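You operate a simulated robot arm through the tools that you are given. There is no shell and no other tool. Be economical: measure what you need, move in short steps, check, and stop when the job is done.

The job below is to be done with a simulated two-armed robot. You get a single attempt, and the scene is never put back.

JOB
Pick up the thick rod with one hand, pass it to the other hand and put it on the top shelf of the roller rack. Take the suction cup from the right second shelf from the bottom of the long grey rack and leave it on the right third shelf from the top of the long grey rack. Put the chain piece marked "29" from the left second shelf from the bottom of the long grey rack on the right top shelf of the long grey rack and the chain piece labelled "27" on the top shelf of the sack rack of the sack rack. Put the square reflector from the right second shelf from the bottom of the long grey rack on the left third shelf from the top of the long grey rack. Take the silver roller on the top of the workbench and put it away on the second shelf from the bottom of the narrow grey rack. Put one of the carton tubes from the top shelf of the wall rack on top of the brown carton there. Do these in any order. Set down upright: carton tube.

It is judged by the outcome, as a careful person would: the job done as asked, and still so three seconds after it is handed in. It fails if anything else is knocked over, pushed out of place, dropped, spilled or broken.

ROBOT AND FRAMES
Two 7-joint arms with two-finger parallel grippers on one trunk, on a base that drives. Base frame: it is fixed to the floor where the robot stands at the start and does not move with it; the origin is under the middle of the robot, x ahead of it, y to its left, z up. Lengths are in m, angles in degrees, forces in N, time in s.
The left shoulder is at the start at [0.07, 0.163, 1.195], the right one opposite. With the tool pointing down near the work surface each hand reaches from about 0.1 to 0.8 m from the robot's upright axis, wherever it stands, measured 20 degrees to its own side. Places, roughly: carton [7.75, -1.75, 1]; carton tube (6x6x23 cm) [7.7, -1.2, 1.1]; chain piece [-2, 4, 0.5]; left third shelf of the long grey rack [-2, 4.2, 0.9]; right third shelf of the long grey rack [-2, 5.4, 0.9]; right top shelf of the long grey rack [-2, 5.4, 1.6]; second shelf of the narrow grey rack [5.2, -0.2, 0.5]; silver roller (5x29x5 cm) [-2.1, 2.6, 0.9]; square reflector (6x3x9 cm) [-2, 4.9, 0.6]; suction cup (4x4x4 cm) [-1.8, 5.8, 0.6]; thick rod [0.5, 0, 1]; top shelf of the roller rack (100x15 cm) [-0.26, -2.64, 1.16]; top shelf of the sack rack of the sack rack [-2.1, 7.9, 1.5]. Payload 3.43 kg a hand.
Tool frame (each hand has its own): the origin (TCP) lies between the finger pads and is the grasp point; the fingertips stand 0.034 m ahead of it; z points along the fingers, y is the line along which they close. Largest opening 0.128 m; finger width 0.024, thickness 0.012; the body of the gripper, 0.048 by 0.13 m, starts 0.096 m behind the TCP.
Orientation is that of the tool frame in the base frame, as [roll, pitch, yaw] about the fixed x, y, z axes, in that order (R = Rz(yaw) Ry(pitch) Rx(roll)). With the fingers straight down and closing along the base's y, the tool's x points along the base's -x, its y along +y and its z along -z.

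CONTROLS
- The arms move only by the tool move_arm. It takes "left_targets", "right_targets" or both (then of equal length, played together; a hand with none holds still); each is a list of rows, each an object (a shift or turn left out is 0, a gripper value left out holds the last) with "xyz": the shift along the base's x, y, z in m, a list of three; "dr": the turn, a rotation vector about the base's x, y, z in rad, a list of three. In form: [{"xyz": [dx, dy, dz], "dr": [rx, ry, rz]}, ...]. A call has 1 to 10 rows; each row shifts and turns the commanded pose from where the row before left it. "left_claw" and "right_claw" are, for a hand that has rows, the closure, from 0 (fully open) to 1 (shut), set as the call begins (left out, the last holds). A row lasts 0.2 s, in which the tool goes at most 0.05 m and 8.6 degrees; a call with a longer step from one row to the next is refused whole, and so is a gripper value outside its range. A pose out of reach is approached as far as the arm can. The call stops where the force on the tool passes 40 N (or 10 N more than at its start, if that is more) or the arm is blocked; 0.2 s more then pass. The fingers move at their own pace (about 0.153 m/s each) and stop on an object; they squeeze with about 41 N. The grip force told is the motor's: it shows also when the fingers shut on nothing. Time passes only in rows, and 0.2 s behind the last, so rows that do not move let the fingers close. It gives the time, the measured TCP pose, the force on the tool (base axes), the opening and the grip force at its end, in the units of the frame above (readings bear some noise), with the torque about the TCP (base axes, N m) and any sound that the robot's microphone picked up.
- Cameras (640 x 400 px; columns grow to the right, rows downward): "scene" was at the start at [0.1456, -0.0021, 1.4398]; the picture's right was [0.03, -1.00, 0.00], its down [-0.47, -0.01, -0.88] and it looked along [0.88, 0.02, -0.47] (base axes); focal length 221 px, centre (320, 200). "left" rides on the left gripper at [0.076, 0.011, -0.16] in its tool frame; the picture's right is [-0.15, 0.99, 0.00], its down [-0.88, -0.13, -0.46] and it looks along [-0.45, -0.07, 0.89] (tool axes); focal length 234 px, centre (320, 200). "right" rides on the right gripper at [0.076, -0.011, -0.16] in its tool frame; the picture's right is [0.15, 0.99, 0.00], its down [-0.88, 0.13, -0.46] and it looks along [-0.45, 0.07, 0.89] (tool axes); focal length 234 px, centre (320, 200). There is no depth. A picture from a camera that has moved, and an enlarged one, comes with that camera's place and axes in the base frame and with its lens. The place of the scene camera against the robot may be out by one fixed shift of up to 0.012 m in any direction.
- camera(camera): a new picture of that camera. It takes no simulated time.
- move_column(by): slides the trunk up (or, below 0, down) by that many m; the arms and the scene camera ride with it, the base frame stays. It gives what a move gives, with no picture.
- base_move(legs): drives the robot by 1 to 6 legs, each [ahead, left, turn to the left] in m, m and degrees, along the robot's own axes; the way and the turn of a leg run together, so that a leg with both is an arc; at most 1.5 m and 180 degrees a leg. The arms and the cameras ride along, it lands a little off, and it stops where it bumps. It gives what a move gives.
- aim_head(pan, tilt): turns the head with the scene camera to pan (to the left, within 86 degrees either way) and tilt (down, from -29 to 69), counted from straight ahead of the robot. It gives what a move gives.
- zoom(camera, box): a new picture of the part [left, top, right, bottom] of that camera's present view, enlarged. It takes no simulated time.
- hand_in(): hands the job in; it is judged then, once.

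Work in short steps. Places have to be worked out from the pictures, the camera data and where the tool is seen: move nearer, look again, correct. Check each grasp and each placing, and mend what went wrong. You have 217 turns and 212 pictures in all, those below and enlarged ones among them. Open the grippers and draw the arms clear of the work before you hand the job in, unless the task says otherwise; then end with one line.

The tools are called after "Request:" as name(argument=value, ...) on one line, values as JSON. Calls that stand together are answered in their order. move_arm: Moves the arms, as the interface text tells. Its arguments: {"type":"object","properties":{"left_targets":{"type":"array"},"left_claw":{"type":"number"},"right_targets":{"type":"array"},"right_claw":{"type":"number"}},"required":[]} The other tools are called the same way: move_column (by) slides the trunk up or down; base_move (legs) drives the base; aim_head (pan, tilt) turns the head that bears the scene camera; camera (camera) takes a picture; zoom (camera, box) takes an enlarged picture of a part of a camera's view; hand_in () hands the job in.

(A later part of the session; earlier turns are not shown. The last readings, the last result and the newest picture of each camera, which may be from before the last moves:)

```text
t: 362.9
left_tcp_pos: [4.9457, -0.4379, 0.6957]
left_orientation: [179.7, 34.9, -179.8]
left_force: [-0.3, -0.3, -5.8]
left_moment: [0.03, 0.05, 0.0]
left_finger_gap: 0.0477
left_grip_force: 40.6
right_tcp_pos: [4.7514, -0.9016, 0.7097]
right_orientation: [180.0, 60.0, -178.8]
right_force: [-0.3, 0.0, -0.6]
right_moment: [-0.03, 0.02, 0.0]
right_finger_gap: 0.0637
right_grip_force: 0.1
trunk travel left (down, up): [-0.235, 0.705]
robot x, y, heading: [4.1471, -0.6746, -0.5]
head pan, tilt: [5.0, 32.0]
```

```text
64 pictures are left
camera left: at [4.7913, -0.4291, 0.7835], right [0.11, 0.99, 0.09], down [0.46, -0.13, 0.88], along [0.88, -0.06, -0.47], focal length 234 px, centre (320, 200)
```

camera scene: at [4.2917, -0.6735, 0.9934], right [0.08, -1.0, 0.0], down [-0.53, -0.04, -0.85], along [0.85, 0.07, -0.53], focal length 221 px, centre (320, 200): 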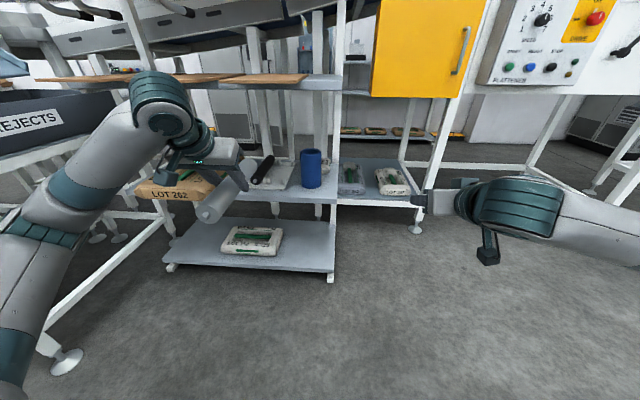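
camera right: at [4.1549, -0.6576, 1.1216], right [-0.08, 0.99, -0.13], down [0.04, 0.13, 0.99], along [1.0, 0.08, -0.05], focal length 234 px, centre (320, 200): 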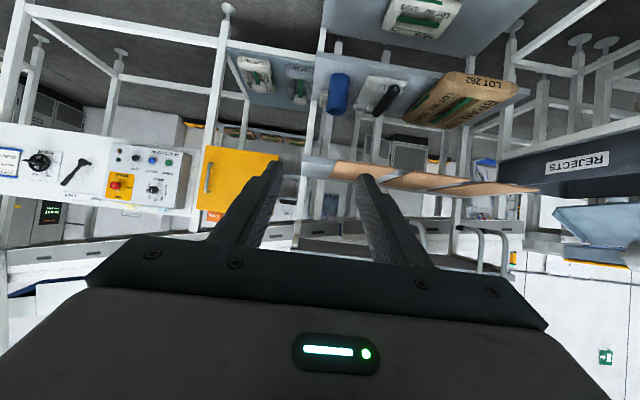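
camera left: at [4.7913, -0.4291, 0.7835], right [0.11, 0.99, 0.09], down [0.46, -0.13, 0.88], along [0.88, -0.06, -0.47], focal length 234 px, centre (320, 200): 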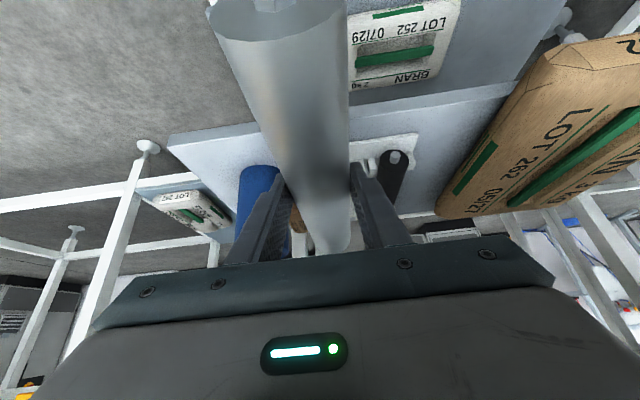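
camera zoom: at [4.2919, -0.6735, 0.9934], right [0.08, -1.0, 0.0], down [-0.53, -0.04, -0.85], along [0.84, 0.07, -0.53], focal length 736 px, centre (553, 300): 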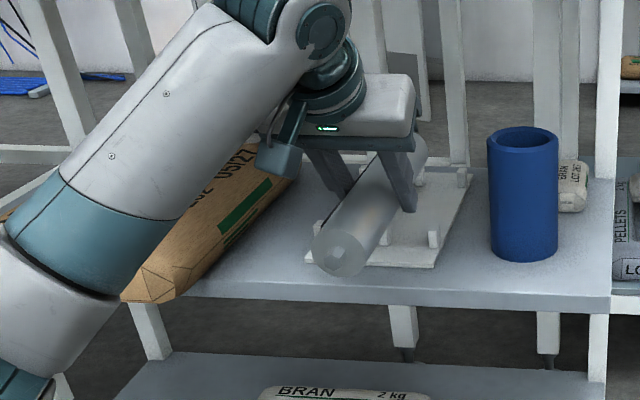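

The cradle slot measured from the wrist camera lies nearer y≈-0.418. I shift 1.8 cm, lower and advance slightly, then re-measure.

Request:
move_arm(left_targets=[{"xyz": [0.02, 0.009, -0.01]}, {"xyz": [0.02, 0.009, -0.01]}, {"xyz": [0.015, 0, -0.01]}, {}])

Request:
zoom(camera="scene", box=[220, 120, 320, 210])

Request:
zoom(camera="left", box=[220, 60, 480, 260])

```text
t: 363.9
left_tcp_pos: [5.0017, -0.4209, 0.6687]
left_orientation: [179.8, 34.8, -179.8]
left_force: [0.2, -0.4, -4.5]
left_moment: [0.01, 0.07, -0.04]
left_finger_gap: 0.0477
left_grip_force: 40.9
right_tcp_pos: [4.7505, -0.902, 0.7096]
right_orientation: [-180.0, 60.1, -178.7]
right_force: [-0.5, -0.5, -0.4]
right_moment: [0.03, -0.04, 0.0]
right_finger_gap: 0.0643
right_grip_force: 0.1
trunk travel left (down, up): [-0.235, 0.705]
robot x, y, heading: [4.1479, -0.6729, -0.3]
head pan, tilt: [5.0, 32.0]
```

```text
4.44 times, centred on (270, 165) of scene
camera zoom: at [4.292, -0.6735, 0.9933], right [0.08, -1.0, 0.0], down [-0.53, -0.04, -0.85], along [0.84, 0.07, -0.53], focal length 982 px, centre (542, 356)
```

zoom: 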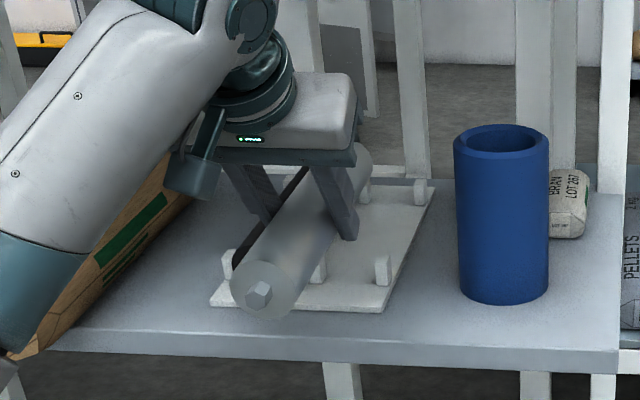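

```text
2.00 times, centred on (350, 160) of left
camera zoom: at [4.8459, -0.4117, 0.756], right [0.11, 0.99, 0.09], down [0.46, -0.13, 0.88], along [0.88, -0.06, -0.47], focal length 468 px, centre (260, 280)
```

zoom: 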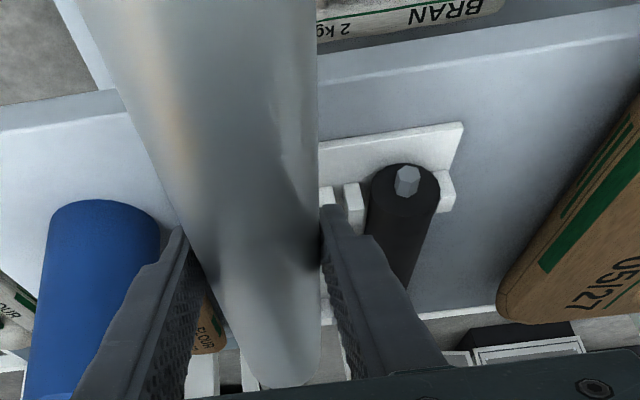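

The prongs are now visible and the slot centre is y≈-0.418, with front prongs at x≈5.095. I advance to x≈5.13 at this height and check.

Request:
move_arm(left_targets=[{"xyz": [0.035, 0.002, 0]}, {"xyz": [0.035, 0, 0]}, {"xyz": [0.035, 0, 0]}, {"xyz": [0.023, 0, 0]}, {}])

Request:
zoom(camera="scene", box=[200, 60, 340, 210])

Request:
zoom(camera="left", box=[220, 60, 480, 260])

```text
t: 365.1
left_tcp_pos: [5.115, -0.4223, 0.6714]
left_orientation: [179.6, 35.1, -180.0]
left_force: [-0.1, -0.5, -4.5]
left_moment: [0.02, 0.08, 0.01]
left_finger_gap: 0.0479
left_grip_force: 40.7
left hand out of reach, approached as far as the arm can: row 4
right_tcp_pos: [4.749, -0.9029, 0.7105]
right_orientation: [179.9, 60.0, -178.9]
right_force: [-1.1, -0.7, 0.1]
right_moment: [-0.01, -0.03, -0.01]
right_finger_gap: 0.0641
right_grip_force: 0.0
trunk travel left (down, up): [-0.235, 0.705]
robot x, y, heading: [4.1463, -0.6777, -0.4]
head pan, tilt: [5.0, 32.0]
```

```text
2.67 times, centred on (270, 135) of scene
camera zoom: at [4.2907, -0.6744, 0.9936], right [0.08, -1.0, 0.0], down [-0.53, -0.04, -0.85], along [0.85, 0.07, -0.53], focal length 589 px, centre (453, 373)
```

zoom: 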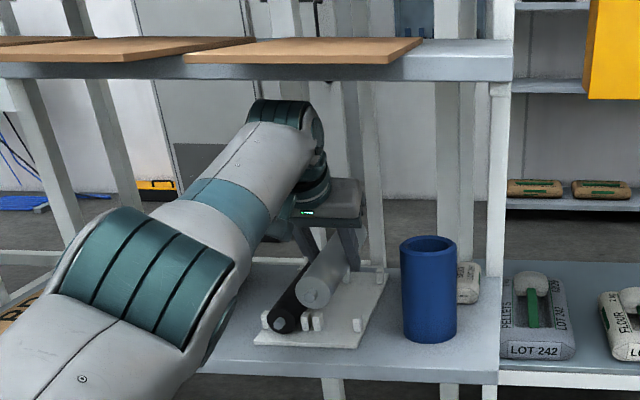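

```text
2.00 times, centred on (350, 160) of left
camera zoom: at [4.9604, -0.4116, 0.7575], right [0.12, 0.99, 0.09], down [0.46, -0.13, 0.88], along [0.88, -0.06, -0.47], focal length 468 px, centre (260, 280)
```

zoom: 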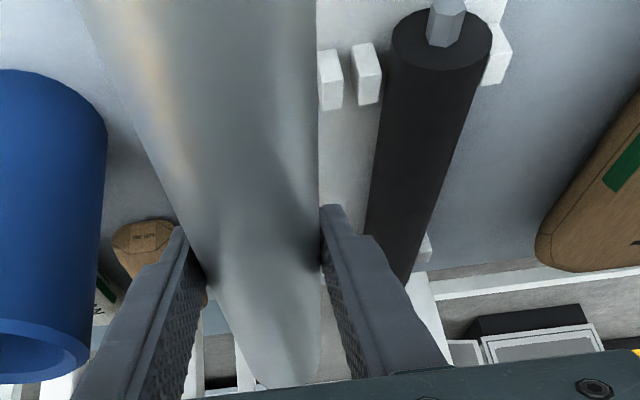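

Clearance under the upper shelf is ample and the slot centre is y≈-0.418. The arm is near its reach limit, so I creep the base ahead 6 cm and re-check.

Request:
base_move(legs=[[0.06, 0, 0.3]])

Request:
zoom(camera="left", box=[220, 60, 480, 260])

Request:
zoom(camera="scene", box=[210, 110, 310, 200])

```text
t: 366.1
left_tcp_pos: [5.1723, -0.4136, 0.6652]
left_orientation: [179.7, 34.7, -179.6]
left_force: [0.0, 0.2, -6.1]
left_moment: [-0.01, 0.07, -0.01]
left_finger_gap: 0.0478
left_grip_force: 40.7
right_tcp_pos: [4.8123, -0.8983, 0.7068]
right_orientation: [-179.9, 59.9, -178.4]
right_force: [-0.1, -0.8, 0.3]
right_moment: [-0.01, -0.04, 0.01]
right_finger_gap: 0.064
right_grip_force: 0.0
trunk travel left (down, up): [-0.235, 0.705]
robot x, y, heading: [4.2109, -0.6754, 0.1]
head pan, tilt: [5.0, 32.0]
```

```text
2.00 times, centred on (350, 160) of left
camera zoom: at [5.0198, -0.4049, 0.7538], right [0.11, 0.99, 0.09], down [0.46, -0.13, 0.88], along [0.88, -0.05, -0.47], focal length 468 px, centre (260, 280)
```

zoom: 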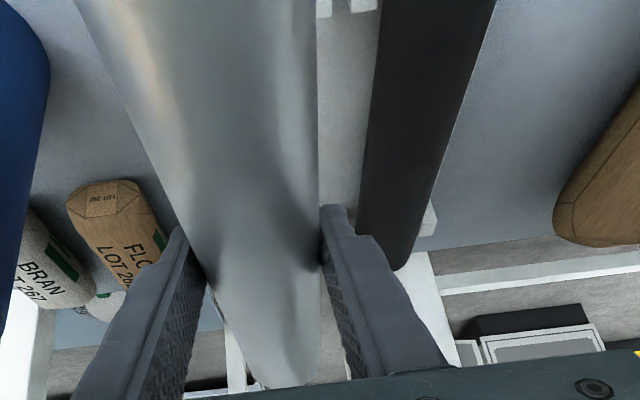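

```text
4.44 times, centred on (260, 155) of scene
camera zoom: at [4.3527, -0.6727, 0.9931], right [0.09, -1.0, 0.0], down [-0.53, -0.05, -0.85], along [0.84, 0.07, -0.53], focal length 982 px, centre (587, 400)
```

zoom: 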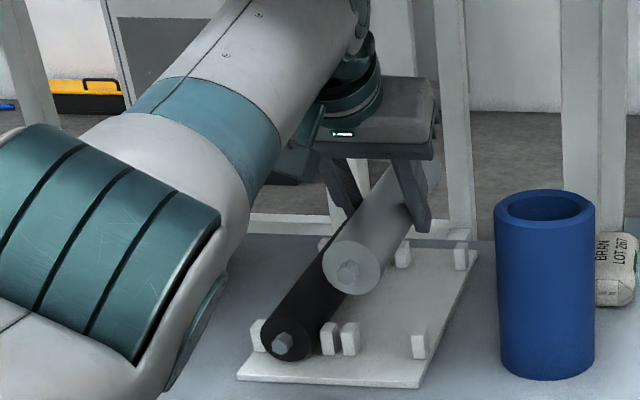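

Estimates of the slot centre range from -0.41 to -0.425. I set y≈-0.418 and lower to just above the prongs to judge alignment directly.

Request:
move_arm(left_targets=[{"xyz": [0, -0.004, -0.01]}, {"xyz": [0, 0, -0.012]}, {"xyz": [0, 0, -0.012]}, {}])

Request:
zoom(camera="scene", box=[230, 130, 310, 200])

```text
t: 367.1
left_tcp_pos: [5.1739, -0.4195, 0.6331]
left_orientation: [179.7, 34.9, -179.4]
left_force: [0.7, 0.8, -5.0]
left_moment: [-0.03, 0.05, -0.01]
left_finger_gap: 0.0477
left_grip_force: 41.4
right_tcp_pos: [4.8117, -0.8978, 0.7099]
right_orientation: [-180.0, 60.0, -178.4]
right_force: [0.4, 0.8, -0.1]
right_moment: [0.03, 0.02, 0.01]
right_finger_gap: 0.0641
right_grip_force: 0.1
trunk travel left (down, up): [-0.235, 0.705]
robot x, y, heading: [4.2071, -0.6751, 0.2]
head pan, tilt: [5.0, 32.0]
```

```text
5.71 times, centred on (270, 165) of scene
camera zoom: at [4.3519, -0.6728, 0.9933], right [0.09, -1.0, 0.0], down [-0.53, -0.05, -0.85], along [0.84, 0.07, -0.53], focal length 1262 px, centre (606, 400)
```

zoom: 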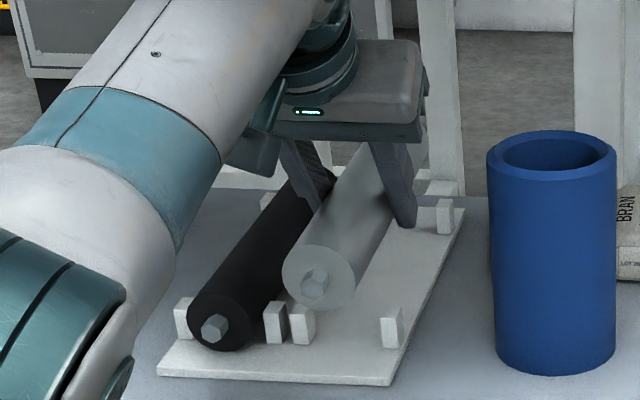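

Using the black roller in its slot as reference, the silver one should sit about 7 mm further toward -y. I shift and lower a bit more.

Request:
move_arm(left_targets=[{"xyz": [0, -0.006, -0.008]}, {"xyz": [0, 0, -0.008]}, {"xyz": [0, 0, -0.005]}, {}])

Request:
zoom(camera="scene", box=[230, 130, 310, 200])

```text
t: 368.1
left_tcp_pos: [5.1732, -0.4248, 0.6129]
left_orientation: [179.7, 34.9, -179.5]
left_force: [0.0, -0.6, -5.2]
left_moment: [0.0, 0.06, -0.01]
left_finger_gap: 0.0478
left_grip_force: 40.9
right_tcp_pos: [4.8139, -0.8978, 0.7095]
right_orientation: [180.0, 60.0, -178.4]
right_force: [0.5, 0.7, 0.0]
right_moment: [0.03, 0.02, 0.03]
right_finger_gap: 0.0639
right_grip_force: 0.1
trunk travel left (down, up): [-0.235, 0.705]
robot x, y, heading: [4.2098, -0.6758, 0.1]
head pan, tilt: [5.0, 32.0]
```

```text
5.71 times, centred on (270, 165) of scene
camera zoom: at [4.3519, -0.6728, 0.9933], right [0.09, -1.0, 0.0], down [-0.53, -0.05, -0.85], along [0.84, 0.07, -0.53], focal length 1262 px, centre (606, 400)
```

zoom: 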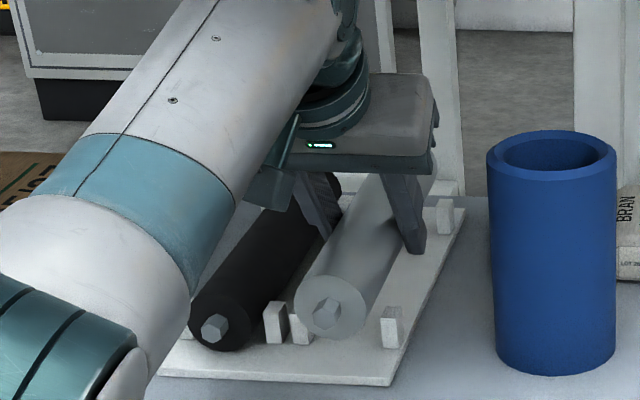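

It's now tracking right into the slot, with about 2 cm left. I lower in small steps.

Request:
move_arm(left_targets=[{"xyz": [0, -0.001, -0.006]}, {"xyz": [0, 0, -0.005]}, {"xyz": [0, 0, -0.004]}, {}])

Request:
zoom(camera="scene", box=[230, 130, 310, 200])

```text
t: 369.1
left_tcp_pos: [5.1739, -0.426, 0.5972]
left_orientation: [179.6, 34.9, -179.5]
left_force: [-0.4, -0.3, -5.3]
left_moment: [-0.02, 0.03, -0.03]
left_finger_gap: 0.0478
left_grip_force: 40.7
right_tcp_pos: [4.8124, -0.899, 0.7087]
right_orientation: [179.9, 59.9, -178.3]
right_force: [0.8, 1.0, 0.5]
right_moment: [-0.03, 0.02, 0.01]
right_finger_gap: 0.0639
right_grip_force: 0.1
trunk travel left (down, up): [-0.235, 0.705]
robot x, y, heading: [4.2058, -0.6784, -0.1]
head pan, tilt: [5.0, 32.0]
```

```text
5.71 times, centred on (270, 165) of scene
camera zoom: at [4.3519, -0.6728, 0.9933], right [0.09, -1.0, 0.0], down [-0.53, -0.05, -0.85], along [0.84, 0.07, -0.53], focal length 1262 px, centre (606, 400)
```

zoom: 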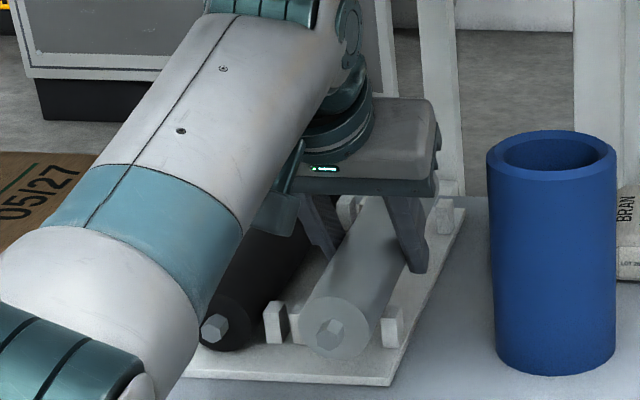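

The roller is between the prongs with no contact yet. I keep lowering in tiny steps.

Request:
move_arm(left_targets=[{"xyz": [0, 0, -0.004]}, {"xyz": [0, 0, -0.003]}, {"xyz": [0, 0, -0.003]}, {}])

Request:
zoom(camera="scene", box=[230, 130, 310, 200])

```text
t: 370.1
left_tcp_pos: [5.1726, -0.4262, 0.5896]
left_orientation: [179.7, 34.9, -179.5]
left_force: [1.3, 0.7, -1.9]
left_moment: [0.0, 0.12, 0.0]
left_finger_gap: 0.0476
left_grip_force: 40.6
right_tcp_pos: [4.8109, -0.8979, 0.7094]
right_orientation: [-180.0, 60.1, -178.5]
right_force: [0.1, -0.2, 0.1]
right_moment: [0.01, 0.02, 0.01]
right_finger_gap: 0.064
right_grip_force: 0.0
trunk travel left (down, up): [-0.235, 0.705]
robot x, y, heading: [4.2084, -0.6757, 0.0]
head pan, tilt: [5.0, 32.0]
```

```text
5.71 times, centred on (270, 165) of scene
camera zoom: at [4.3515, -0.6729, 0.9934], right [0.09, -1.0, 0.0], down [-0.53, -0.05, -0.85], along [0.84, 0.07, -0.53], focal length 1262 px, centre (606, 400)
```

zoom: 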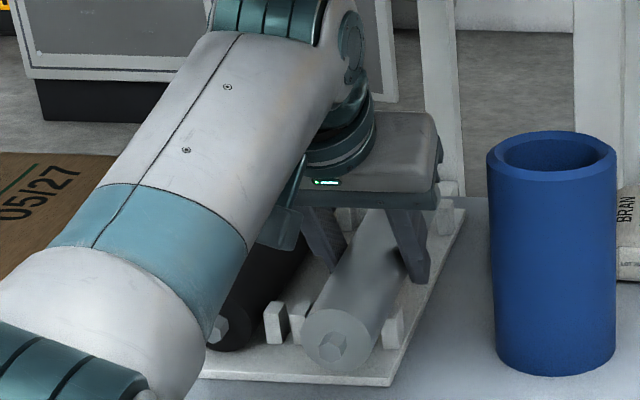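

Contact is starting as the weight transfers to the cradle. I lower 3 mm more and then open slightly.

Request:
move_arm(left_targets=[{"xyz": [0, 0, -0.003]}, {}])

Request:
move_arm(left_targets=[{}, {}, {}], left_claw=0.5)

Request:
zoom(camera="scene", box=[230, 130, 310, 200])

Request:
camera(camera="left")

```text
t: 370.7
left_tcp_pos: [5.1728, -0.4259, 0.5893]
left_orientation: [179.7, 35.2, -179.6]
left_force: [6.4, 0.2, 12.0]
left_moment: [-0.2, 0.47, 0.08]
left_finger_gap: 0.0479
left_grip_force: 41.2
right_tcp_pos: [4.8117, -0.8986, 0.7093]
right_orientation: [-180.0, 60.1, -178.5]
right_force: [0.0, 0.5, -0.4]
right_moment: [0.03, -0.04, 0.0]
right_finger_gap: 0.0639
right_grip_force: 0.0
trunk travel left (down, up): [-0.235, 0.705]
robot x, y, heading: [4.2073, -0.6777, -0.1]
head pan, tilt: [5.0, 32.0]
```

```text
t: 371.5
left_tcp_pos: [5.1723, -0.4239, 0.5842]
left_orientation: [179.8, 34.9, -179.3]
left_force: [1.8, 5.8, 1.0]
left_moment: [0.07, 0.07, -0.05]
left_finger_gap: 0.0675
left_grip_force: 3.5
right_tcp_pos: [4.8116, -0.8982, 0.7111]
right_orientation: [-180.0, 60.0, -178.4]
right_force: [0.2, 0.5, -0.8]
right_moment: [0.01, -0.01, -0.02]
right_finger_gap: 0.0643
right_grip_force: 0.0
trunk travel left (down, up): [-0.235, 0.705]
robot x, y, heading: [4.2067, -0.6737, -0.0]
head pan, tilt: [5.0, 32.0]
```

```text
5.71 times, centred on (270, 165) of scene
camera zoom: at [4.3512, -0.6725, 0.9934], right [0.09, -1.0, 0.0], down [-0.53, -0.05, -0.85], along [0.84, 0.07, -0.53], focal length 1262 px, centre (606, 400)
```

zoom: 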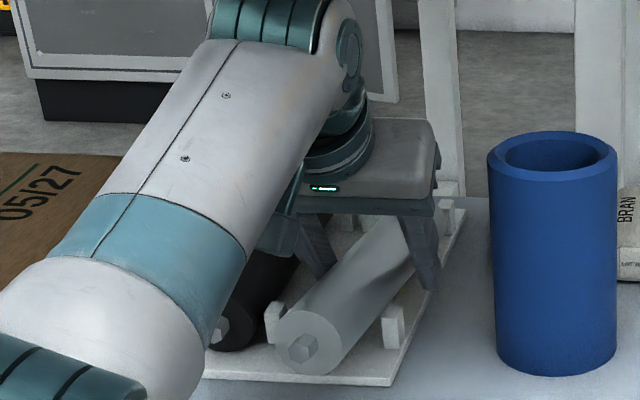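

```text
52 pictures are left
camera left: at [5.0177, -0.415, 0.6723], right [0.11, 0.99, 0.09], down [0.46, -0.13, 0.88], along [0.88, -0.05, -0.47], focal length 234 px, centre (320, 200)
```

left: 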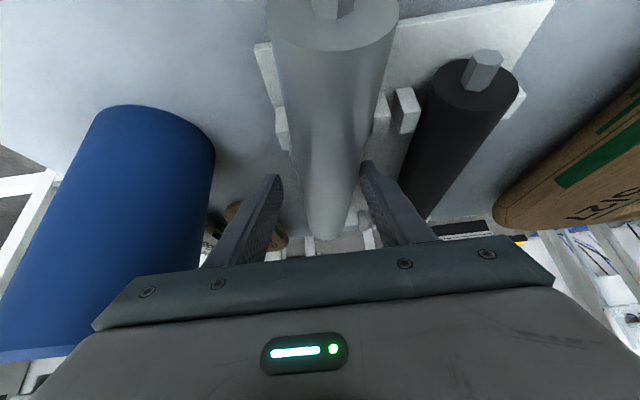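

The roller is down in the slot, slightly yawed and leaning on the +y finger. I open a bit more to let it settle against the prongs.

Request:
move_arm(left_targets=[{}, {}, {}], left_claw=0.36)

Request:
camera(camera="left")

Request:
zoom(camera="scene", box=[230, 130, 310, 200])

```text
t: 372.3
left_tcp_pos: [5.1727, -0.4263, 0.5863]
left_orientation: [179.7, 34.8, -179.5]
left_force: [0.4, -0.6, 0.0]
left_moment: [0.03, -0.02, 0.0]
left_finger_gap: 0.082
left_grip_force: 0.3
right_tcp_pos: [4.8121, -0.8984, 0.7096]
right_orientation: [-180.0, 60.0, -178.4]
right_force: [-0.5, 0.0, 0.3]
right_moment: [-0.02, -0.02, -0.03]
right_finger_gap: 0.0643
right_grip_force: 0.0
trunk travel left (down, up): [-0.235, 0.705]
robot x, y, heading: [4.2081, -0.6766, 0.3]
head pan, tilt: [5.0, 32.0]
```

```text
51 pictures are left
camera left: at [5.0179, -0.4163, 0.6726], right [0.11, 0.99, 0.09], down [0.46, -0.13, 0.88], along [0.88, -0.05, -0.47], focal length 234 px, centre (320, 200)
```

left: 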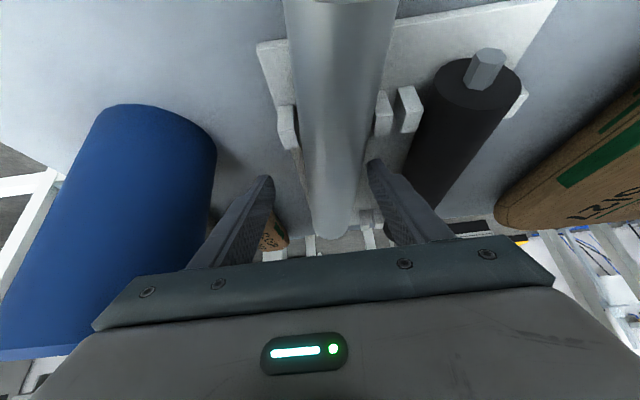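

```text
5.71 times, centred on (270, 165) of scene
camera zoom: at [4.3513, -0.673, 0.9934], right [0.09, -1.0, 0.0], down [-0.53, -0.05, -0.85], along [0.84, 0.07, -0.53], focal length 1262 px, centre (606, 400)
```

zoom: 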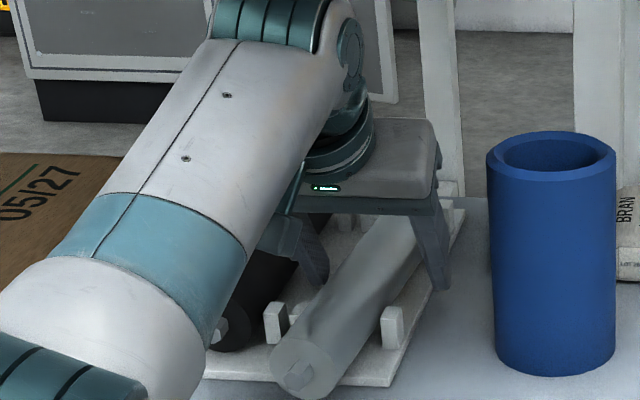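

The roller has settled between the prongs. I open a little more and withdraw the hand up and back, then inspect.

Request:
move_arm(left_targets=[{"xyz": [0, 0, 0.02]}, {"xyz": [-0.01, 0, 0.03]}, {"xyz": [-0.03, 0, 0.035]}, {"xyz": [-0.045, 0, 0.005]}, {"xyz": [-0.045, 0, 0]}, {"xyz": [-0.045, 0, 0]}, {"xyz": [-0.045, 0, 0]}, {"xyz": [-0.045, 0, 0]}])

Request:
zoom(camera="scene", box=[200, 110, 340, 220])

Request:
camera(camera="left")

```text
t: 374.1
left_tcp_pos: [4.9073, -0.4267, 0.6756]
left_orientation: [179.6, 34.8, -179.5]
left_force: [-0.3, -0.3, 0.3]
left_moment: [0.01, 0.0, 0.0]
left_finger_gap: 0.0818
left_grip_force: 0.1
right_tcp_pos: [4.8118, -0.8977, 0.71]
right_orientation: [-179.9, 60.1, -178.4]
right_force: [0.0, 0.6, -0.9]
right_moment: [0.0, 0.02, -0.02]
right_finger_gap: 0.064
right_grip_force: 0.0
trunk travel left (down, up): [-0.235, 0.705]
robot x, y, heading: [4.2074, -0.6779, 0.1]
head pan, tilt: [5.0, 32.0]
```

```text
3.64 times, centred on (270, 165) of scene
camera zoom: at [4.3509, -0.6728, 0.9935], right [0.09, -1.0, 0.0], down [-0.53, -0.05, -0.85], along [0.84, 0.07, -0.53], focal length 803 px, centre (502, 327)
```

zoom: 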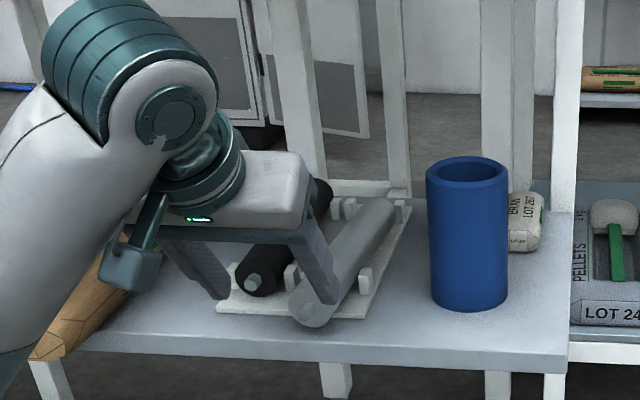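

```text
48 pictures are left
camera left: at [4.7528, -0.4177, 0.7633], right [0.11, 0.99, 0.09], down [0.46, -0.13, 0.88], along [0.88, -0.05, -0.47], focal length 234 px, centre (320, 200)
```

left: 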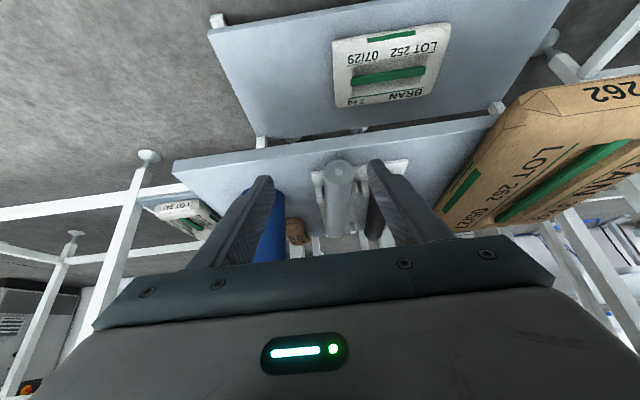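

The silver roller sits securely in the cradle on the second-from-bottom shelf. Now the carton tube: I back off, raise the trunk, and look toward the wall rack.

Request:
base_move(legs=[[-0.5, 0, 0], [0, -1.0, 0]])

Request:
move_column(by=0.4)

Request:
aim_head(pan=0, tilt=20)

Request:
camera(camera="scene")

```text
t: 381.9
left_tcp_pos: [4.408, -1.4571, 0.6754]
left_orientation: [179.7, 34.9, 178.9]
left_force: [-0.4, -0.1, -0.3]
left_moment: [0.0, -0.04, 0.0]
left_finger_gap: 0.0817
left_grip_force: 0.1
right_tcp_pos: [4.3, -1.9257, 0.7087]
right_orientation: [180.0, 60.1, 179.9]
right_force: [0.0, -0.1, -0.2]
right_moment: [0.02, -0.01, -0.01]
right_finger_gap: 0.0641
right_grip_force: 0.1
trunk travel left (down, up): [-0.235, 0.705]
robot x, y, heading: [3.7018, -1.6877, -1.4]
head pan, tilt: [5.0, 32.0]
```

```text
t: 385.7
left_tcp_pos: [4.408, -1.4555, 1.0757]
left_orientation: [179.8, 34.9, 179.0]
left_force: [0.2, -0.7, -0.4]
left_moment: [0.0, 0.02, 0.02]
left_finger_gap: 0.0818
left_grip_force: 0.1
right_tcp_pos: [4.2998, -1.9254, 1.1103]
right_orientation: [-179.9, 60.1, -179.9]
right_force: [0.3, -0.6, -0.4]
right_moment: [-0.01, -0.02, -0.01]
right_finger_gap: 0.0641
right_grip_force: 0.1
trunk travel left (down, up): [-0.635, 0.305]
robot x, y, heading: [3.7009, -1.6886, -1.4]
head pan, tilt: [5.0, 32.0]
```

```text
t: 386.4
left_tcp_pos: [4.4083, -1.4568, 1.0758]
left_orientation: [179.7, 34.8, 179.0]
left_force: [0.4, 0.1, -0.2]
left_moment: [0.0, 0.0, 0.04]
left_finger_gap: 0.0819
left_grip_force: 0.0
right_tcp_pos: [4.3001, -1.9256, 1.109]
right_orientation: [180.0, 60.0, 179.9]
right_force: [-0.6, 0.1, 0.7]
right_moment: [0.01, 0.01, 0.0]
right_finger_gap: 0.0639
right_grip_force: 0.0
trunk travel left (down, up): [-0.635, 0.305]
robot x, y, heading: [3.7019, -1.6929, -1.5]
head pan, tilt: [0.0, 20.0]
```

```text
47 pictures are left
camera scene: at [3.8487, -1.6967, 1.4126], right [-0.03, -1.0, 0.0], down [-0.34, 0.01, -0.94], along [0.94, -0.02, -0.34], focal length 221 px, centre (320, 200)
```

scene: 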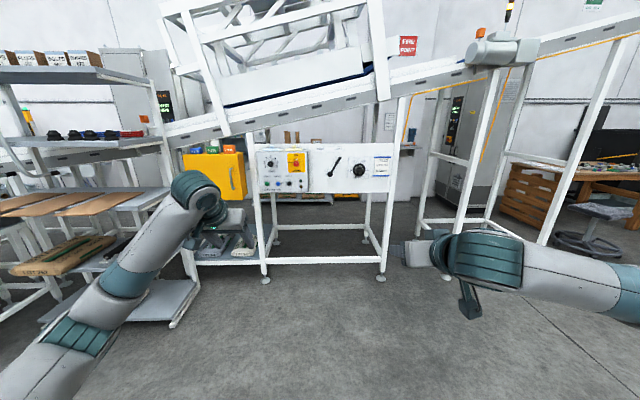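

An inclined conveyor stands between me and the wall rack. I zoom in to see the rack and look for a way around.

Request:
zoom(camera="scene", box=[240, 80, 440, 220])

Request:
aim_head(pan=-35, tilt=20)

Request:
camera(camera="scene")

```text
2.86 times, centred on (340, 150) of scene
camera zoom: at [3.8487, -1.6967, 1.4126], right [-0.03, -1.0, 0.0], down [-0.34, 0.01, -0.94], along [0.94, -0.02, -0.34], focal length 631 px, centre (263, 343)
```

zoom: 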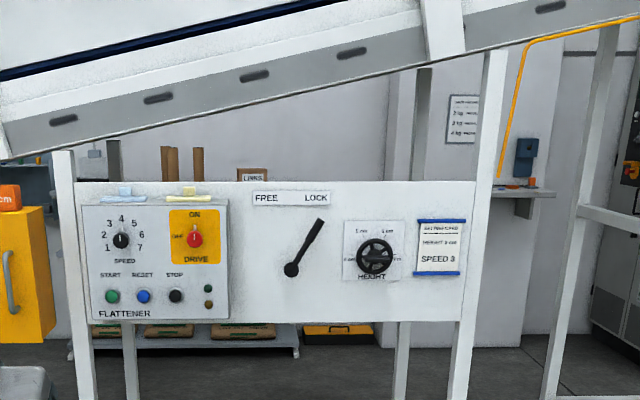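

```text
t: 387.5
left_tcp_pos: [4.4093, -1.4576, 1.0762]
left_orientation: [179.7, 34.9, 179.0]
left_force: [0.2, 0.3, 0.4]
left_moment: [-0.02, 0.04, 0.03]
left_finger_gap: 0.0817
left_grip_force: 0.0
right_tcp_pos: [4.2994, -1.9251, 1.1101]
right_orientation: [180.0, 60.0, -180.0]
right_force: [-0.1, -0.4, 0.6]
right_moment: [0.01, 0.02, 0.01]
right_finger_gap: 0.0638
right_grip_force: 0.1
trunk travel left (down, up): [-0.635, 0.305]
robot x, y, heading: [3.7034, -1.6858, -1.5]
head pan, tilt: [-35.0, 20.0]
```

```text
45 pictures are left
camera scene: at [3.8305, -1.7496, 1.4126], right [-0.59, -0.8, 0.0], down [-0.28, 0.2, -0.94], along [0.76, -0.56, -0.34], focal length 221 px, centre (320, 200)
```

scene: 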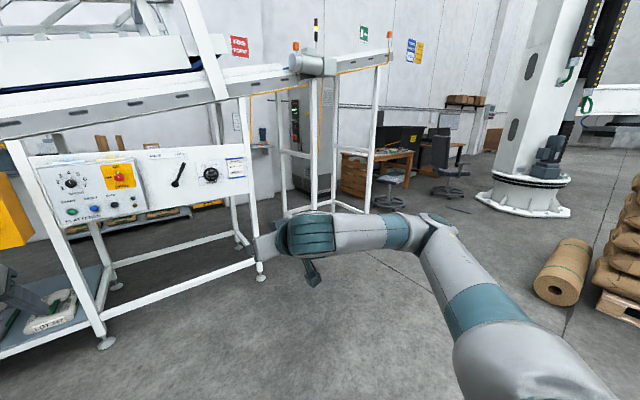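

The tubes and a carton are visible behind the machine. A passage seems to exist between the machine's right legs (y≈-2.4) and the next conveyor section. I drive nearer to examine it.

Request:
base_move(legs=[[0.9, -1.0, 0], [0, 0, 25]])

Request:
aim_head(pan=0, tilt=12)

Request:
camera(camera="scene")

```text
t: 395.6
left_tcp_pos: [5.0891, -2.2235, 1.0764]
left_orientation: [179.7, 34.8, -155.0]
left_force: [0.5, 0.9, -0.7]
left_moment: [-0.02, -0.01, -0.02]
left_finger_gap: 0.082
left_grip_force: 0.2
right_tcp_pos: [5.1964, -2.6937, 1.1098]
right_orientation: [179.9, 60.0, -154.1]
right_force: [0.5, 0.3, -0.1]
right_moment: [0.02, 0.02, 0.01]
right_finger_gap: 0.0641
right_grip_force: 0.1
trunk travel left (down, up): [-0.635, 0.305]
robot x, y, heading: [4.5574, -2.745, 24.4]
head pan, tilt: [-35.0, 20.0]
```

```text
t: 396.6
left_tcp_pos: [5.0885, -2.2246, 1.0773]
left_orientation: [179.7, 34.9, -155.1]
left_force: [-0.6, -0.6, 0.7]
left_moment: [-0.02, -0.01, 0.0]
left_finger_gap: 0.0818
left_grip_force: 0.0
right_tcp_pos: [5.1961, -2.6933, 1.1101]
right_orientation: [179.9, 60.0, -154.1]
right_force: [-0.6, 0.0, -0.6]
right_moment: [-0.01, 0.0, 0.02]
right_finger_gap: 0.064
right_grip_force: 0.1
trunk travel left (down, up): [-0.635, 0.305]
robot x, y, heading: [4.5516, -2.7403, 24.3]
head pan, tilt: [0.0, 12.0]
```

```text
44 pictures are left
camera scene: at [4.6889, -2.6866, 1.4256], right [0.41, -0.91, 0.0], down [-0.19, -0.09, -0.98], along [0.89, 0.4, -0.21], focal length 221 px, centre (320, 200)
```

scene: 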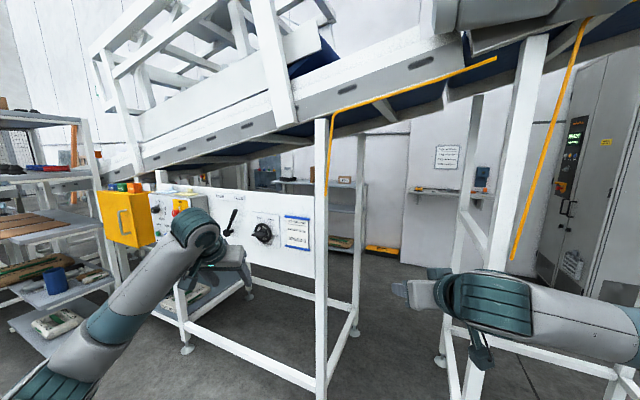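

The passage lies between the machine's right legs and the next section's left legs. I tilt the head down to measure the feet precisely.

Request:
aim_head(pan=-8, tilt=35)

Request:
camera(camera="scene")

```text
t: 397.4
left_tcp_pos: [5.0899, -2.2248, 1.0771]
left_orientation: [179.6, 34.9, -155.0]
left_force: [0.7, 0.0, 1.0]
left_moment: [-0.01, -0.03, 0.0]
left_finger_gap: 0.0818
left_grip_force: 0.1
right_tcp_pos: [5.197, -2.6953, 1.109]
right_orientation: [180.0, 60.0, -154.2]
right_force: [0.1, -0.3, -0.3]
right_moment: [-0.01, 0.0, 0.02]
right_finger_gap: 0.0638
right_grip_force: 0.0
trunk travel left (down, up): [-0.635, 0.305]
robot x, y, heading: [4.5509, -2.7387, 24.5]
head pan, tilt: [-8.0, 35.0]
```

```text
43 pictures are left
camera scene: at [4.6885, -2.7002, 1.3889], right [0.28, -0.96, 0.0], down [-0.55, -0.16, -0.82], along [0.79, 0.23, -0.57], focal length 221 px, centre (320, 200)
```

scene: 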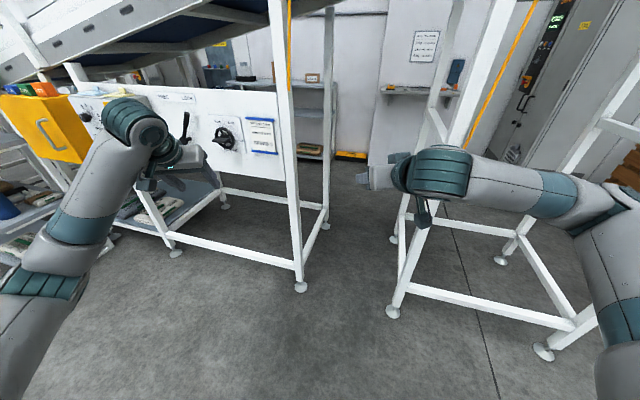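

The corridor between the machines is only about 0.56 m, likely too narrow. I look further right for a way around the second section.

Request:
aim_head(pan=-55, tilt=28)

Request:
camera(camera="scene")

```text
t: 398.6
left_tcp_pos: [5.0876, -2.2252, 1.0748]
left_orientation: [179.7, 34.9, -155.1]
left_force: [-0.1, -0.7, -0.8]
left_moment: [0.0, -0.01, -0.02]
left_finger_gap: 0.0819
left_grip_force: 0.1
right_tcp_pos: [5.1952, -2.6936, 1.1093]
right_orientation: [-180.0, 60.0, -154.1]
right_force: [0.0, -0.4, 0.0]
right_moment: [-0.02, -0.02, -0.01]
right_finger_gap: 0.0641
right_grip_force: 0.1
trunk travel left (down, up): [-0.635, 0.305]
robot x, y, heading: [4.5571, -2.7416, 24.5]
head pan, tilt: [-55.0, 28.0]
```

```text
42 pictures are left
camera scene: at [4.6825, -2.7714, 1.3997], right [-0.51, -0.86, 0.0], down [-0.4, 0.24, -0.88], along [0.76, -0.45, -0.47], focal length 221 px, centre (320, 200)
```

scene: 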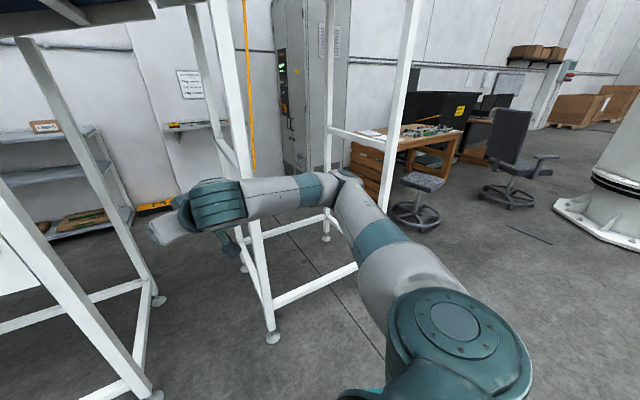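

A wider way exists: y≈-4.2, between the second section's right legs (y≈-3.75) and the bench (y≈-4.65), then up behind the machines. I raise the trunk to lift the arms, straighten out, and shift right.

Request:
move_column(by=0.3)

Request:
base_move(legs=[[0, 0, -24.5], [0, -1.46, 0]])

Request:
aim_head(pan=0, tilt=35)

Request:
camera(camera="scene")

```text
t: 401.6
left_tcp_pos: [5.0888, -2.2245, 1.3761]
left_orientation: [179.7, 34.8, -155.2]
left_force: [-0.4, 0.4, 0.3]
left_moment: [-0.01, -0.03, -0.01]
left_finger_gap: 0.0819
left_grip_force: 0.1
right_tcp_pos: [5.1968, -2.6939, 1.4091]
right_orientation: [179.9, 60.0, -154.1]
right_force: [0.0, 0.7, -0.6]
right_moment: [-0.01, -0.01, 0.05]
right_finger_gap: 0.064
right_grip_force: 0.1
trunk travel left (down, up): [-0.935, 0.005]
robot x, y, heading: [4.5541, -2.7399, 24.5]
head pan, tilt: [-55.0, 28.0]
```

```text
t: 410.1
left_tcp_pos: [5.2566, -3.9609, 1.3761]
left_orientation: [179.8, 35.0, -179.4]
left_force: [0.5, -0.4, -0.1]
left_moment: [-0.03, -0.01, 0.01]
left_finger_gap: 0.082
left_grip_force: 0.1
right_tcp_pos: [5.1615, -4.4325, 1.41]
right_orientation: [180.0, 60.0, -178.2]
right_force: [0.1, 0.6, -0.2]
right_moment: [-0.02, 0.03, -0.03]
right_finger_gap: 0.064
right_grip_force: 0.1
trunk travel left (down, up): [-0.935, 0.005]
robot x, y, heading: [4.5593, -4.2163, 0.0]
head pan, tilt: [-55.0, 28.0]
```

```text
t: 411.4
left_tcp_pos: [5.2556, -3.9611, 1.3764]
left_orientation: [179.7, 34.9, -179.4]
left_force: [0.0, -0.1, 0.2]
left_moment: [0.0, -0.02, -0.02]
left_finger_gap: 0.0819
left_grip_force: 0.1
right_tcp_pos: [5.1605, -4.4326, 1.4093]
right_orientation: [-180.0, 59.9, -178.4]
right_force: [0.3, 0.4, 0.2]
right_moment: [-0.02, -0.01, 0.03]
right_finger_gap: 0.0642
right_grip_force: 0.1
trunk travel left (down, up): [-0.935, 0.005]
robot x, y, heading: [4.5574, -4.21, 0.1]
head pan, tilt: [0.0, 35.0]
```

```text
41 pictures are left
camera scene: at [4.6988, -4.216, 1.6888], right [0.0, -1.0, 0.0], down [-0.57, 0.0, -0.82], along [0.82, 0.0, -0.57], focal length 221 px, centre (320, 200)
```

scene: 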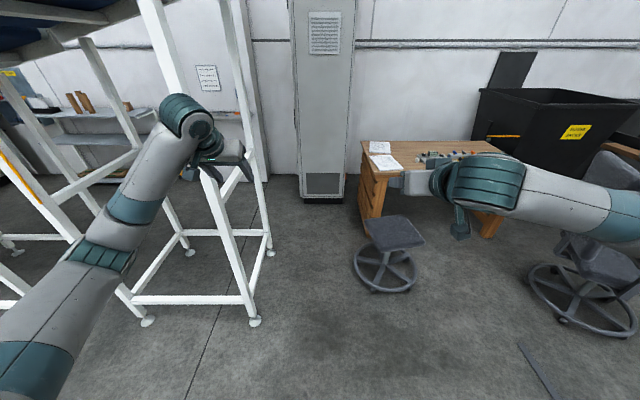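

The corridor is about 0.8 m wide but a cabinet at x≈7.13 limits how far the hands may stick out. I fold both hands to a tool-down, close-in pose first.

Request:
move_arm(left_targets=[{"xyz": [-0.043, 0, 0.005], "dr": [0, 0.074, 0]}, {"xyz": [-0.043, 0, 0.005], "dr": [0, 0.074, 0]}, {"xyz": [-0.043, 0, 0.005], "dr": [0, 0.074, 0]}, {"xyz": [-0.043, 0, 0.005], "dr": [0, 0.074, 0]}, {"xyz": [-0.043, 0, 0], "dr": [0, 0.074, 0]}, {"xyz": [-0.043, 0, 0], "dr": [0, 0.074, 0]}, {"xyz": [-0.043, 0, 0], "dr": [0, 0.074, 0]}, {}], right_targets=[{"xyz": [-0.029, 0.003, 0.005], "dr": [0, 0.137, 0]}, {"xyz": [-0.029, 0.003, 0.005], "dr": [0, 0.137, 0]}, {"xyz": [-0.029, 0.003, 0], "dr": [0, 0.137, 0]}, {"xyz": [-0.029, 0.003, 0], "dr": [0, 0.137, 0]}, {"xyz": [-0.029, 0.003, 0], "dr": [0, 0.137, 0]}, {"xyz": [-0.029, 0.003, 0], "dr": [0, 0.137, 0]}, {"xyz": [-0.029, 0.003, 0], "dr": [0, 0.137, 0]}, {}])

Request:
camera(camera="scene")

```text
t: 413.2
left_tcp_pos: [4.9552, -3.9632, 1.3967]
left_orientation: [179.4, 5.2, -179.4]
left_force: [0.0, 0.0, -1.3]
left_moment: [0.01, 0.03, 0.0]
left_finger_gap: 0.082
left_grip_force: 0.1
right_tcp_pos: [4.9588, -4.4119, 1.4181]
right_orientation: [178.6, 5.0, -179.3]
right_force: [0.2, -0.1, -0.3]
right_moment: [-0.02, 0.0, -0.04]
right_finger_gap: 0.0638
right_grip_force: 0.2
trunk travel left (down, up): [-0.935, 0.005]
robot x, y, heading: [4.5579, -4.213, 0.3]
head pan, tilt: [0.0, 35.0]
```

```text
40 pictures are left
camera scene: at [4.699, -4.2158, 1.6888], right [0.0, -1.0, 0.0], down [-0.57, 0.0, -0.82], along [0.82, 0.0, -0.57], focal length 221 px, centre (320, 200)
```

scene: 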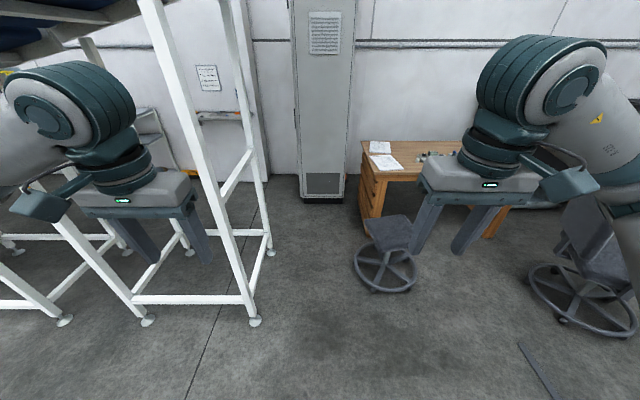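

The left elbow sticks out toward the posts. I swing the left hand inward to pull that elbow in, and check how far it still extends.

Request:
move_arm(left_targets=[{"xyz": [0, -0.045, 0]}, {"xyz": [0, -0.045, 0]}, {"xyz": [0, -0.045, 0]}, {"xyz": [0, -0.045, 0]}, {}], right_targets=[{"xyz": [0, -0.02, 0]}, {"xyz": [0, -0.02, 0]}, {"xyz": [0, -0.02, 0]}, {"xyz": [0, 0, 0]}, {}])

Request:
aim_head(pan=60, tilt=40)

Request:
camera(camera="scene")

```text
t: 414.4
left_tcp_pos: [4.9565, -4.1437, 1.3951]
left_orientation: [179.4, 5.2, -179.5]
left_force: [-0.6, -0.8, -0.4]
left_moment: [-0.04, -0.03, 0.02]
left_finger_gap: 0.082
left_grip_force: 0.1
right_tcp_pos: [4.9593, -4.4709, 1.4213]
right_orientation: [178.6, 5.1, -179.3]
right_force: [-0.3, 0.1, 0.0]
right_moment: [-0.03, -0.02, 0.02]
right_finger_gap: 0.064
right_grip_force: 0.1
trunk travel left (down, up): [-0.935, 0.005]
robot x, y, heading: [4.5582, -4.2107, -0.1]
head pan, tilt: [0.0, 35.0]
```

```text
t: 415.7
left_tcp_pos: [4.9564, -4.1432, 1.3949]
left_orientation: [179.4, 5.2, -179.5]
left_force: [-1.1, 0.5, -0.7]
left_moment: [-0.05, -0.01, 0.0]
left_finger_gap: 0.082
left_grip_force: 0.1
right_tcp_pos: [4.9583, -4.4698, 1.4207]
right_orientation: [178.7, 5.1, -179.2]
right_force: [-0.3, 0.3, -0.6]
right_moment: [0.02, 0.01, 0.0]
right_finger_gap: 0.0637
right_grip_force: 0.0
trunk travel left (down, up): [-0.935, 0.005]
robot x, y, heading: [4.5586, -4.2119, 0.2]
head pan, tilt: [60.0, 40.0]
```

```text
39 pictures are left
camera scene: at [4.6532, -4.1423, 1.6812], right [0.87, -0.5, 0.0], down [-0.32, -0.56, -0.77], along [0.38, 0.66, -0.64], focal length 221 px, centre (320, 200)
```

scene: 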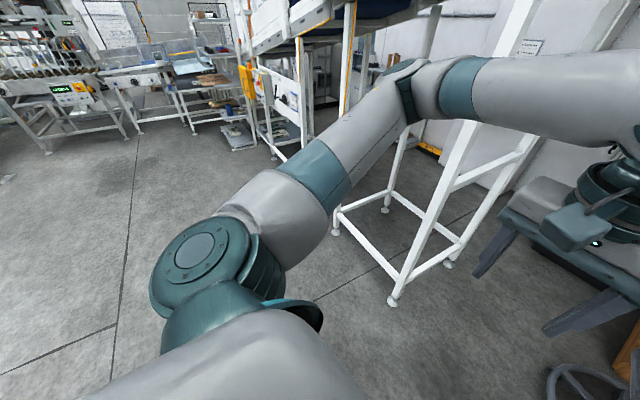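

The elbow would graze the posts. I stretch the left hand forward instead (near the centreline), which should pull its elbow inward while passing the posts, and check.

Request:
move_arm(left_targets=[{"xyz": [0.045, 0, 0], "dr": [0, -0.08, 0]}, {"xyz": [0.045, 0, 0], "dr": [0, -0.08, 0]}, {"xyz": [0.045, 0, 0], "dr": [0, -0.08, 0]}, {"xyz": [0.045, 0, 0], "dr": [0, -0.08, 0]}, {"xyz": [0.045, 0, 0], "dr": [0, -0.08, 0]}, {"xyz": [0.045, 0, 0], "dr": [0, -0.08, 0]}, {"xyz": [0.03, 0, 0], "dr": [0, -0.08, 0]}, {}])

Request:
camera(camera="scene")

```text
t: 417.5
left_tcp_pos: [5.2597, -4.1416, 1.3959]
left_orientation: [179.7, 37.4, -179.5]
left_force: [0.4, 0.5, -0.3]
left_moment: [0.02, -0.02, 0.01]
left_finger_gap: 0.0817
left_grip_force: 0.0
right_tcp_pos: [4.9589, -4.4692, 1.4209]
right_orientation: [178.6, 5.1, -179.3]
right_force: [-0.9, -0.3, -0.3]
right_moment: [0.02, 0.02, -0.02]
right_finger_gap: 0.064
right_grip_force: 0.0
trunk travel left (down, up): [-0.935, 0.005]
robot x, y, heading: [4.5563, -4.2148, 0.2]
head pan, tilt: [60.0, 40.0]
```

```text
38 pictures are left
camera scene: at [4.6525, -4.1423, 1.6813], right [0.87, -0.5, 0.0], down [-0.32, -0.56, -0.77], along [0.38, 0.66, -0.64], focal length 221 px, centre (320, 200)
```

scene: 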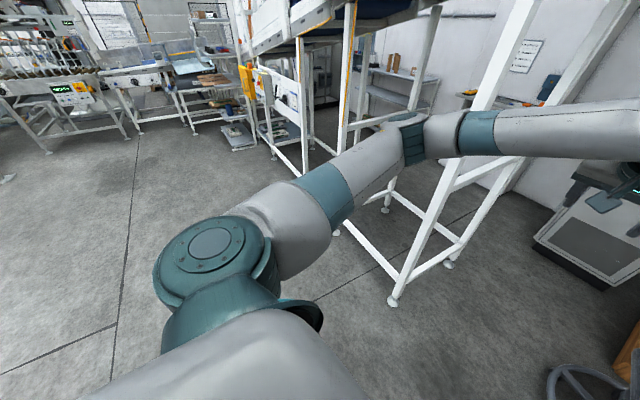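

The elbow now extends about 0.41 m. I move the left hand 10 cm further to the right and re-measure the stool's position.

Request:
move_arm(left_targets=[{"xyz": [0.02, -0.035, 0]}, {"xyz": [0.02, -0.035, 0]}, {"xyz": [0.01, -0.03, 0]}, {}])

Request:
aim_head(pan=-20, tilt=40)

Request:
camera(camera="scene")

```text
t: 418.5
left_tcp_pos: [5.3052, -4.2421, 1.3954]
left_orientation: [179.8, 37.3, -179.5]
left_force: [-0.3, 0.0, -0.2]
left_moment: [-0.02, 0.02, -0.01]
left_finger_gap: 0.082
left_grip_force: 0.1
right_tcp_pos: [4.9584, -4.4703, 1.421]
right_orientation: [178.6, 5.0, -179.2]
right_force: [0.2, -0.1, 0.3]
right_moment: [-0.01, 0.02, 0.0]
right_finger_gap: 0.064
right_grip_force: 0.0
trunk travel left (down, up): [-0.935, 0.005]
robot x, y, heading: [4.5573, -4.2137, -0.1]
head pan, tilt: [60.0, 40.0]
```

```text
t: 420.0
left_tcp_pos: [5.3049, -4.2428, 1.3945]
left_orientation: [179.7, 37.3, -179.3]
left_force: [0.3, -0.3, 0.2]
left_moment: [0.03, -0.01, -0.03]
left_finger_gap: 0.0818
left_grip_force: 0.0
right_tcp_pos: [4.9587, -4.471, 1.4214]
right_orientation: [178.5, 5.1, -179.2]
right_force: [0.6, -0.9, 0.4]
right_moment: [0.02, -0.02, 0.0]
right_finger_gap: 0.0638
right_grip_force: 0.1
trunk travel left (down, up): [-0.935, 0.005]
robot x, y, heading: [4.5558, -4.2132, 0.2]
head pan, tilt: [-20.0, 40.0]
```

```text
37 pictures are left
camera scene: at [4.6907, -4.2453, 1.6812], right [-0.34, -0.94, 0.0], down [-0.6, 0.22, -0.77], along [0.72, -0.26, -0.64], focal length 221 px, centre (320, 200)
```

scene: 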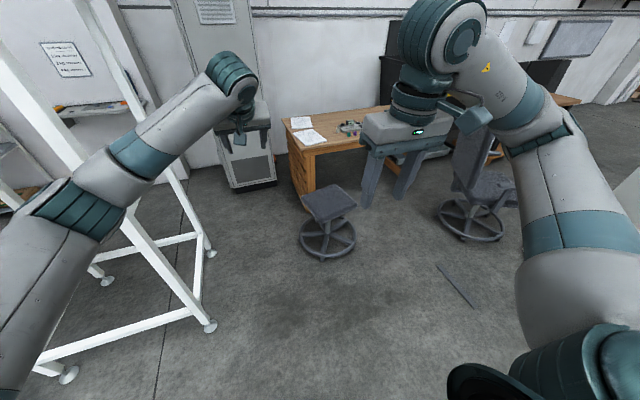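

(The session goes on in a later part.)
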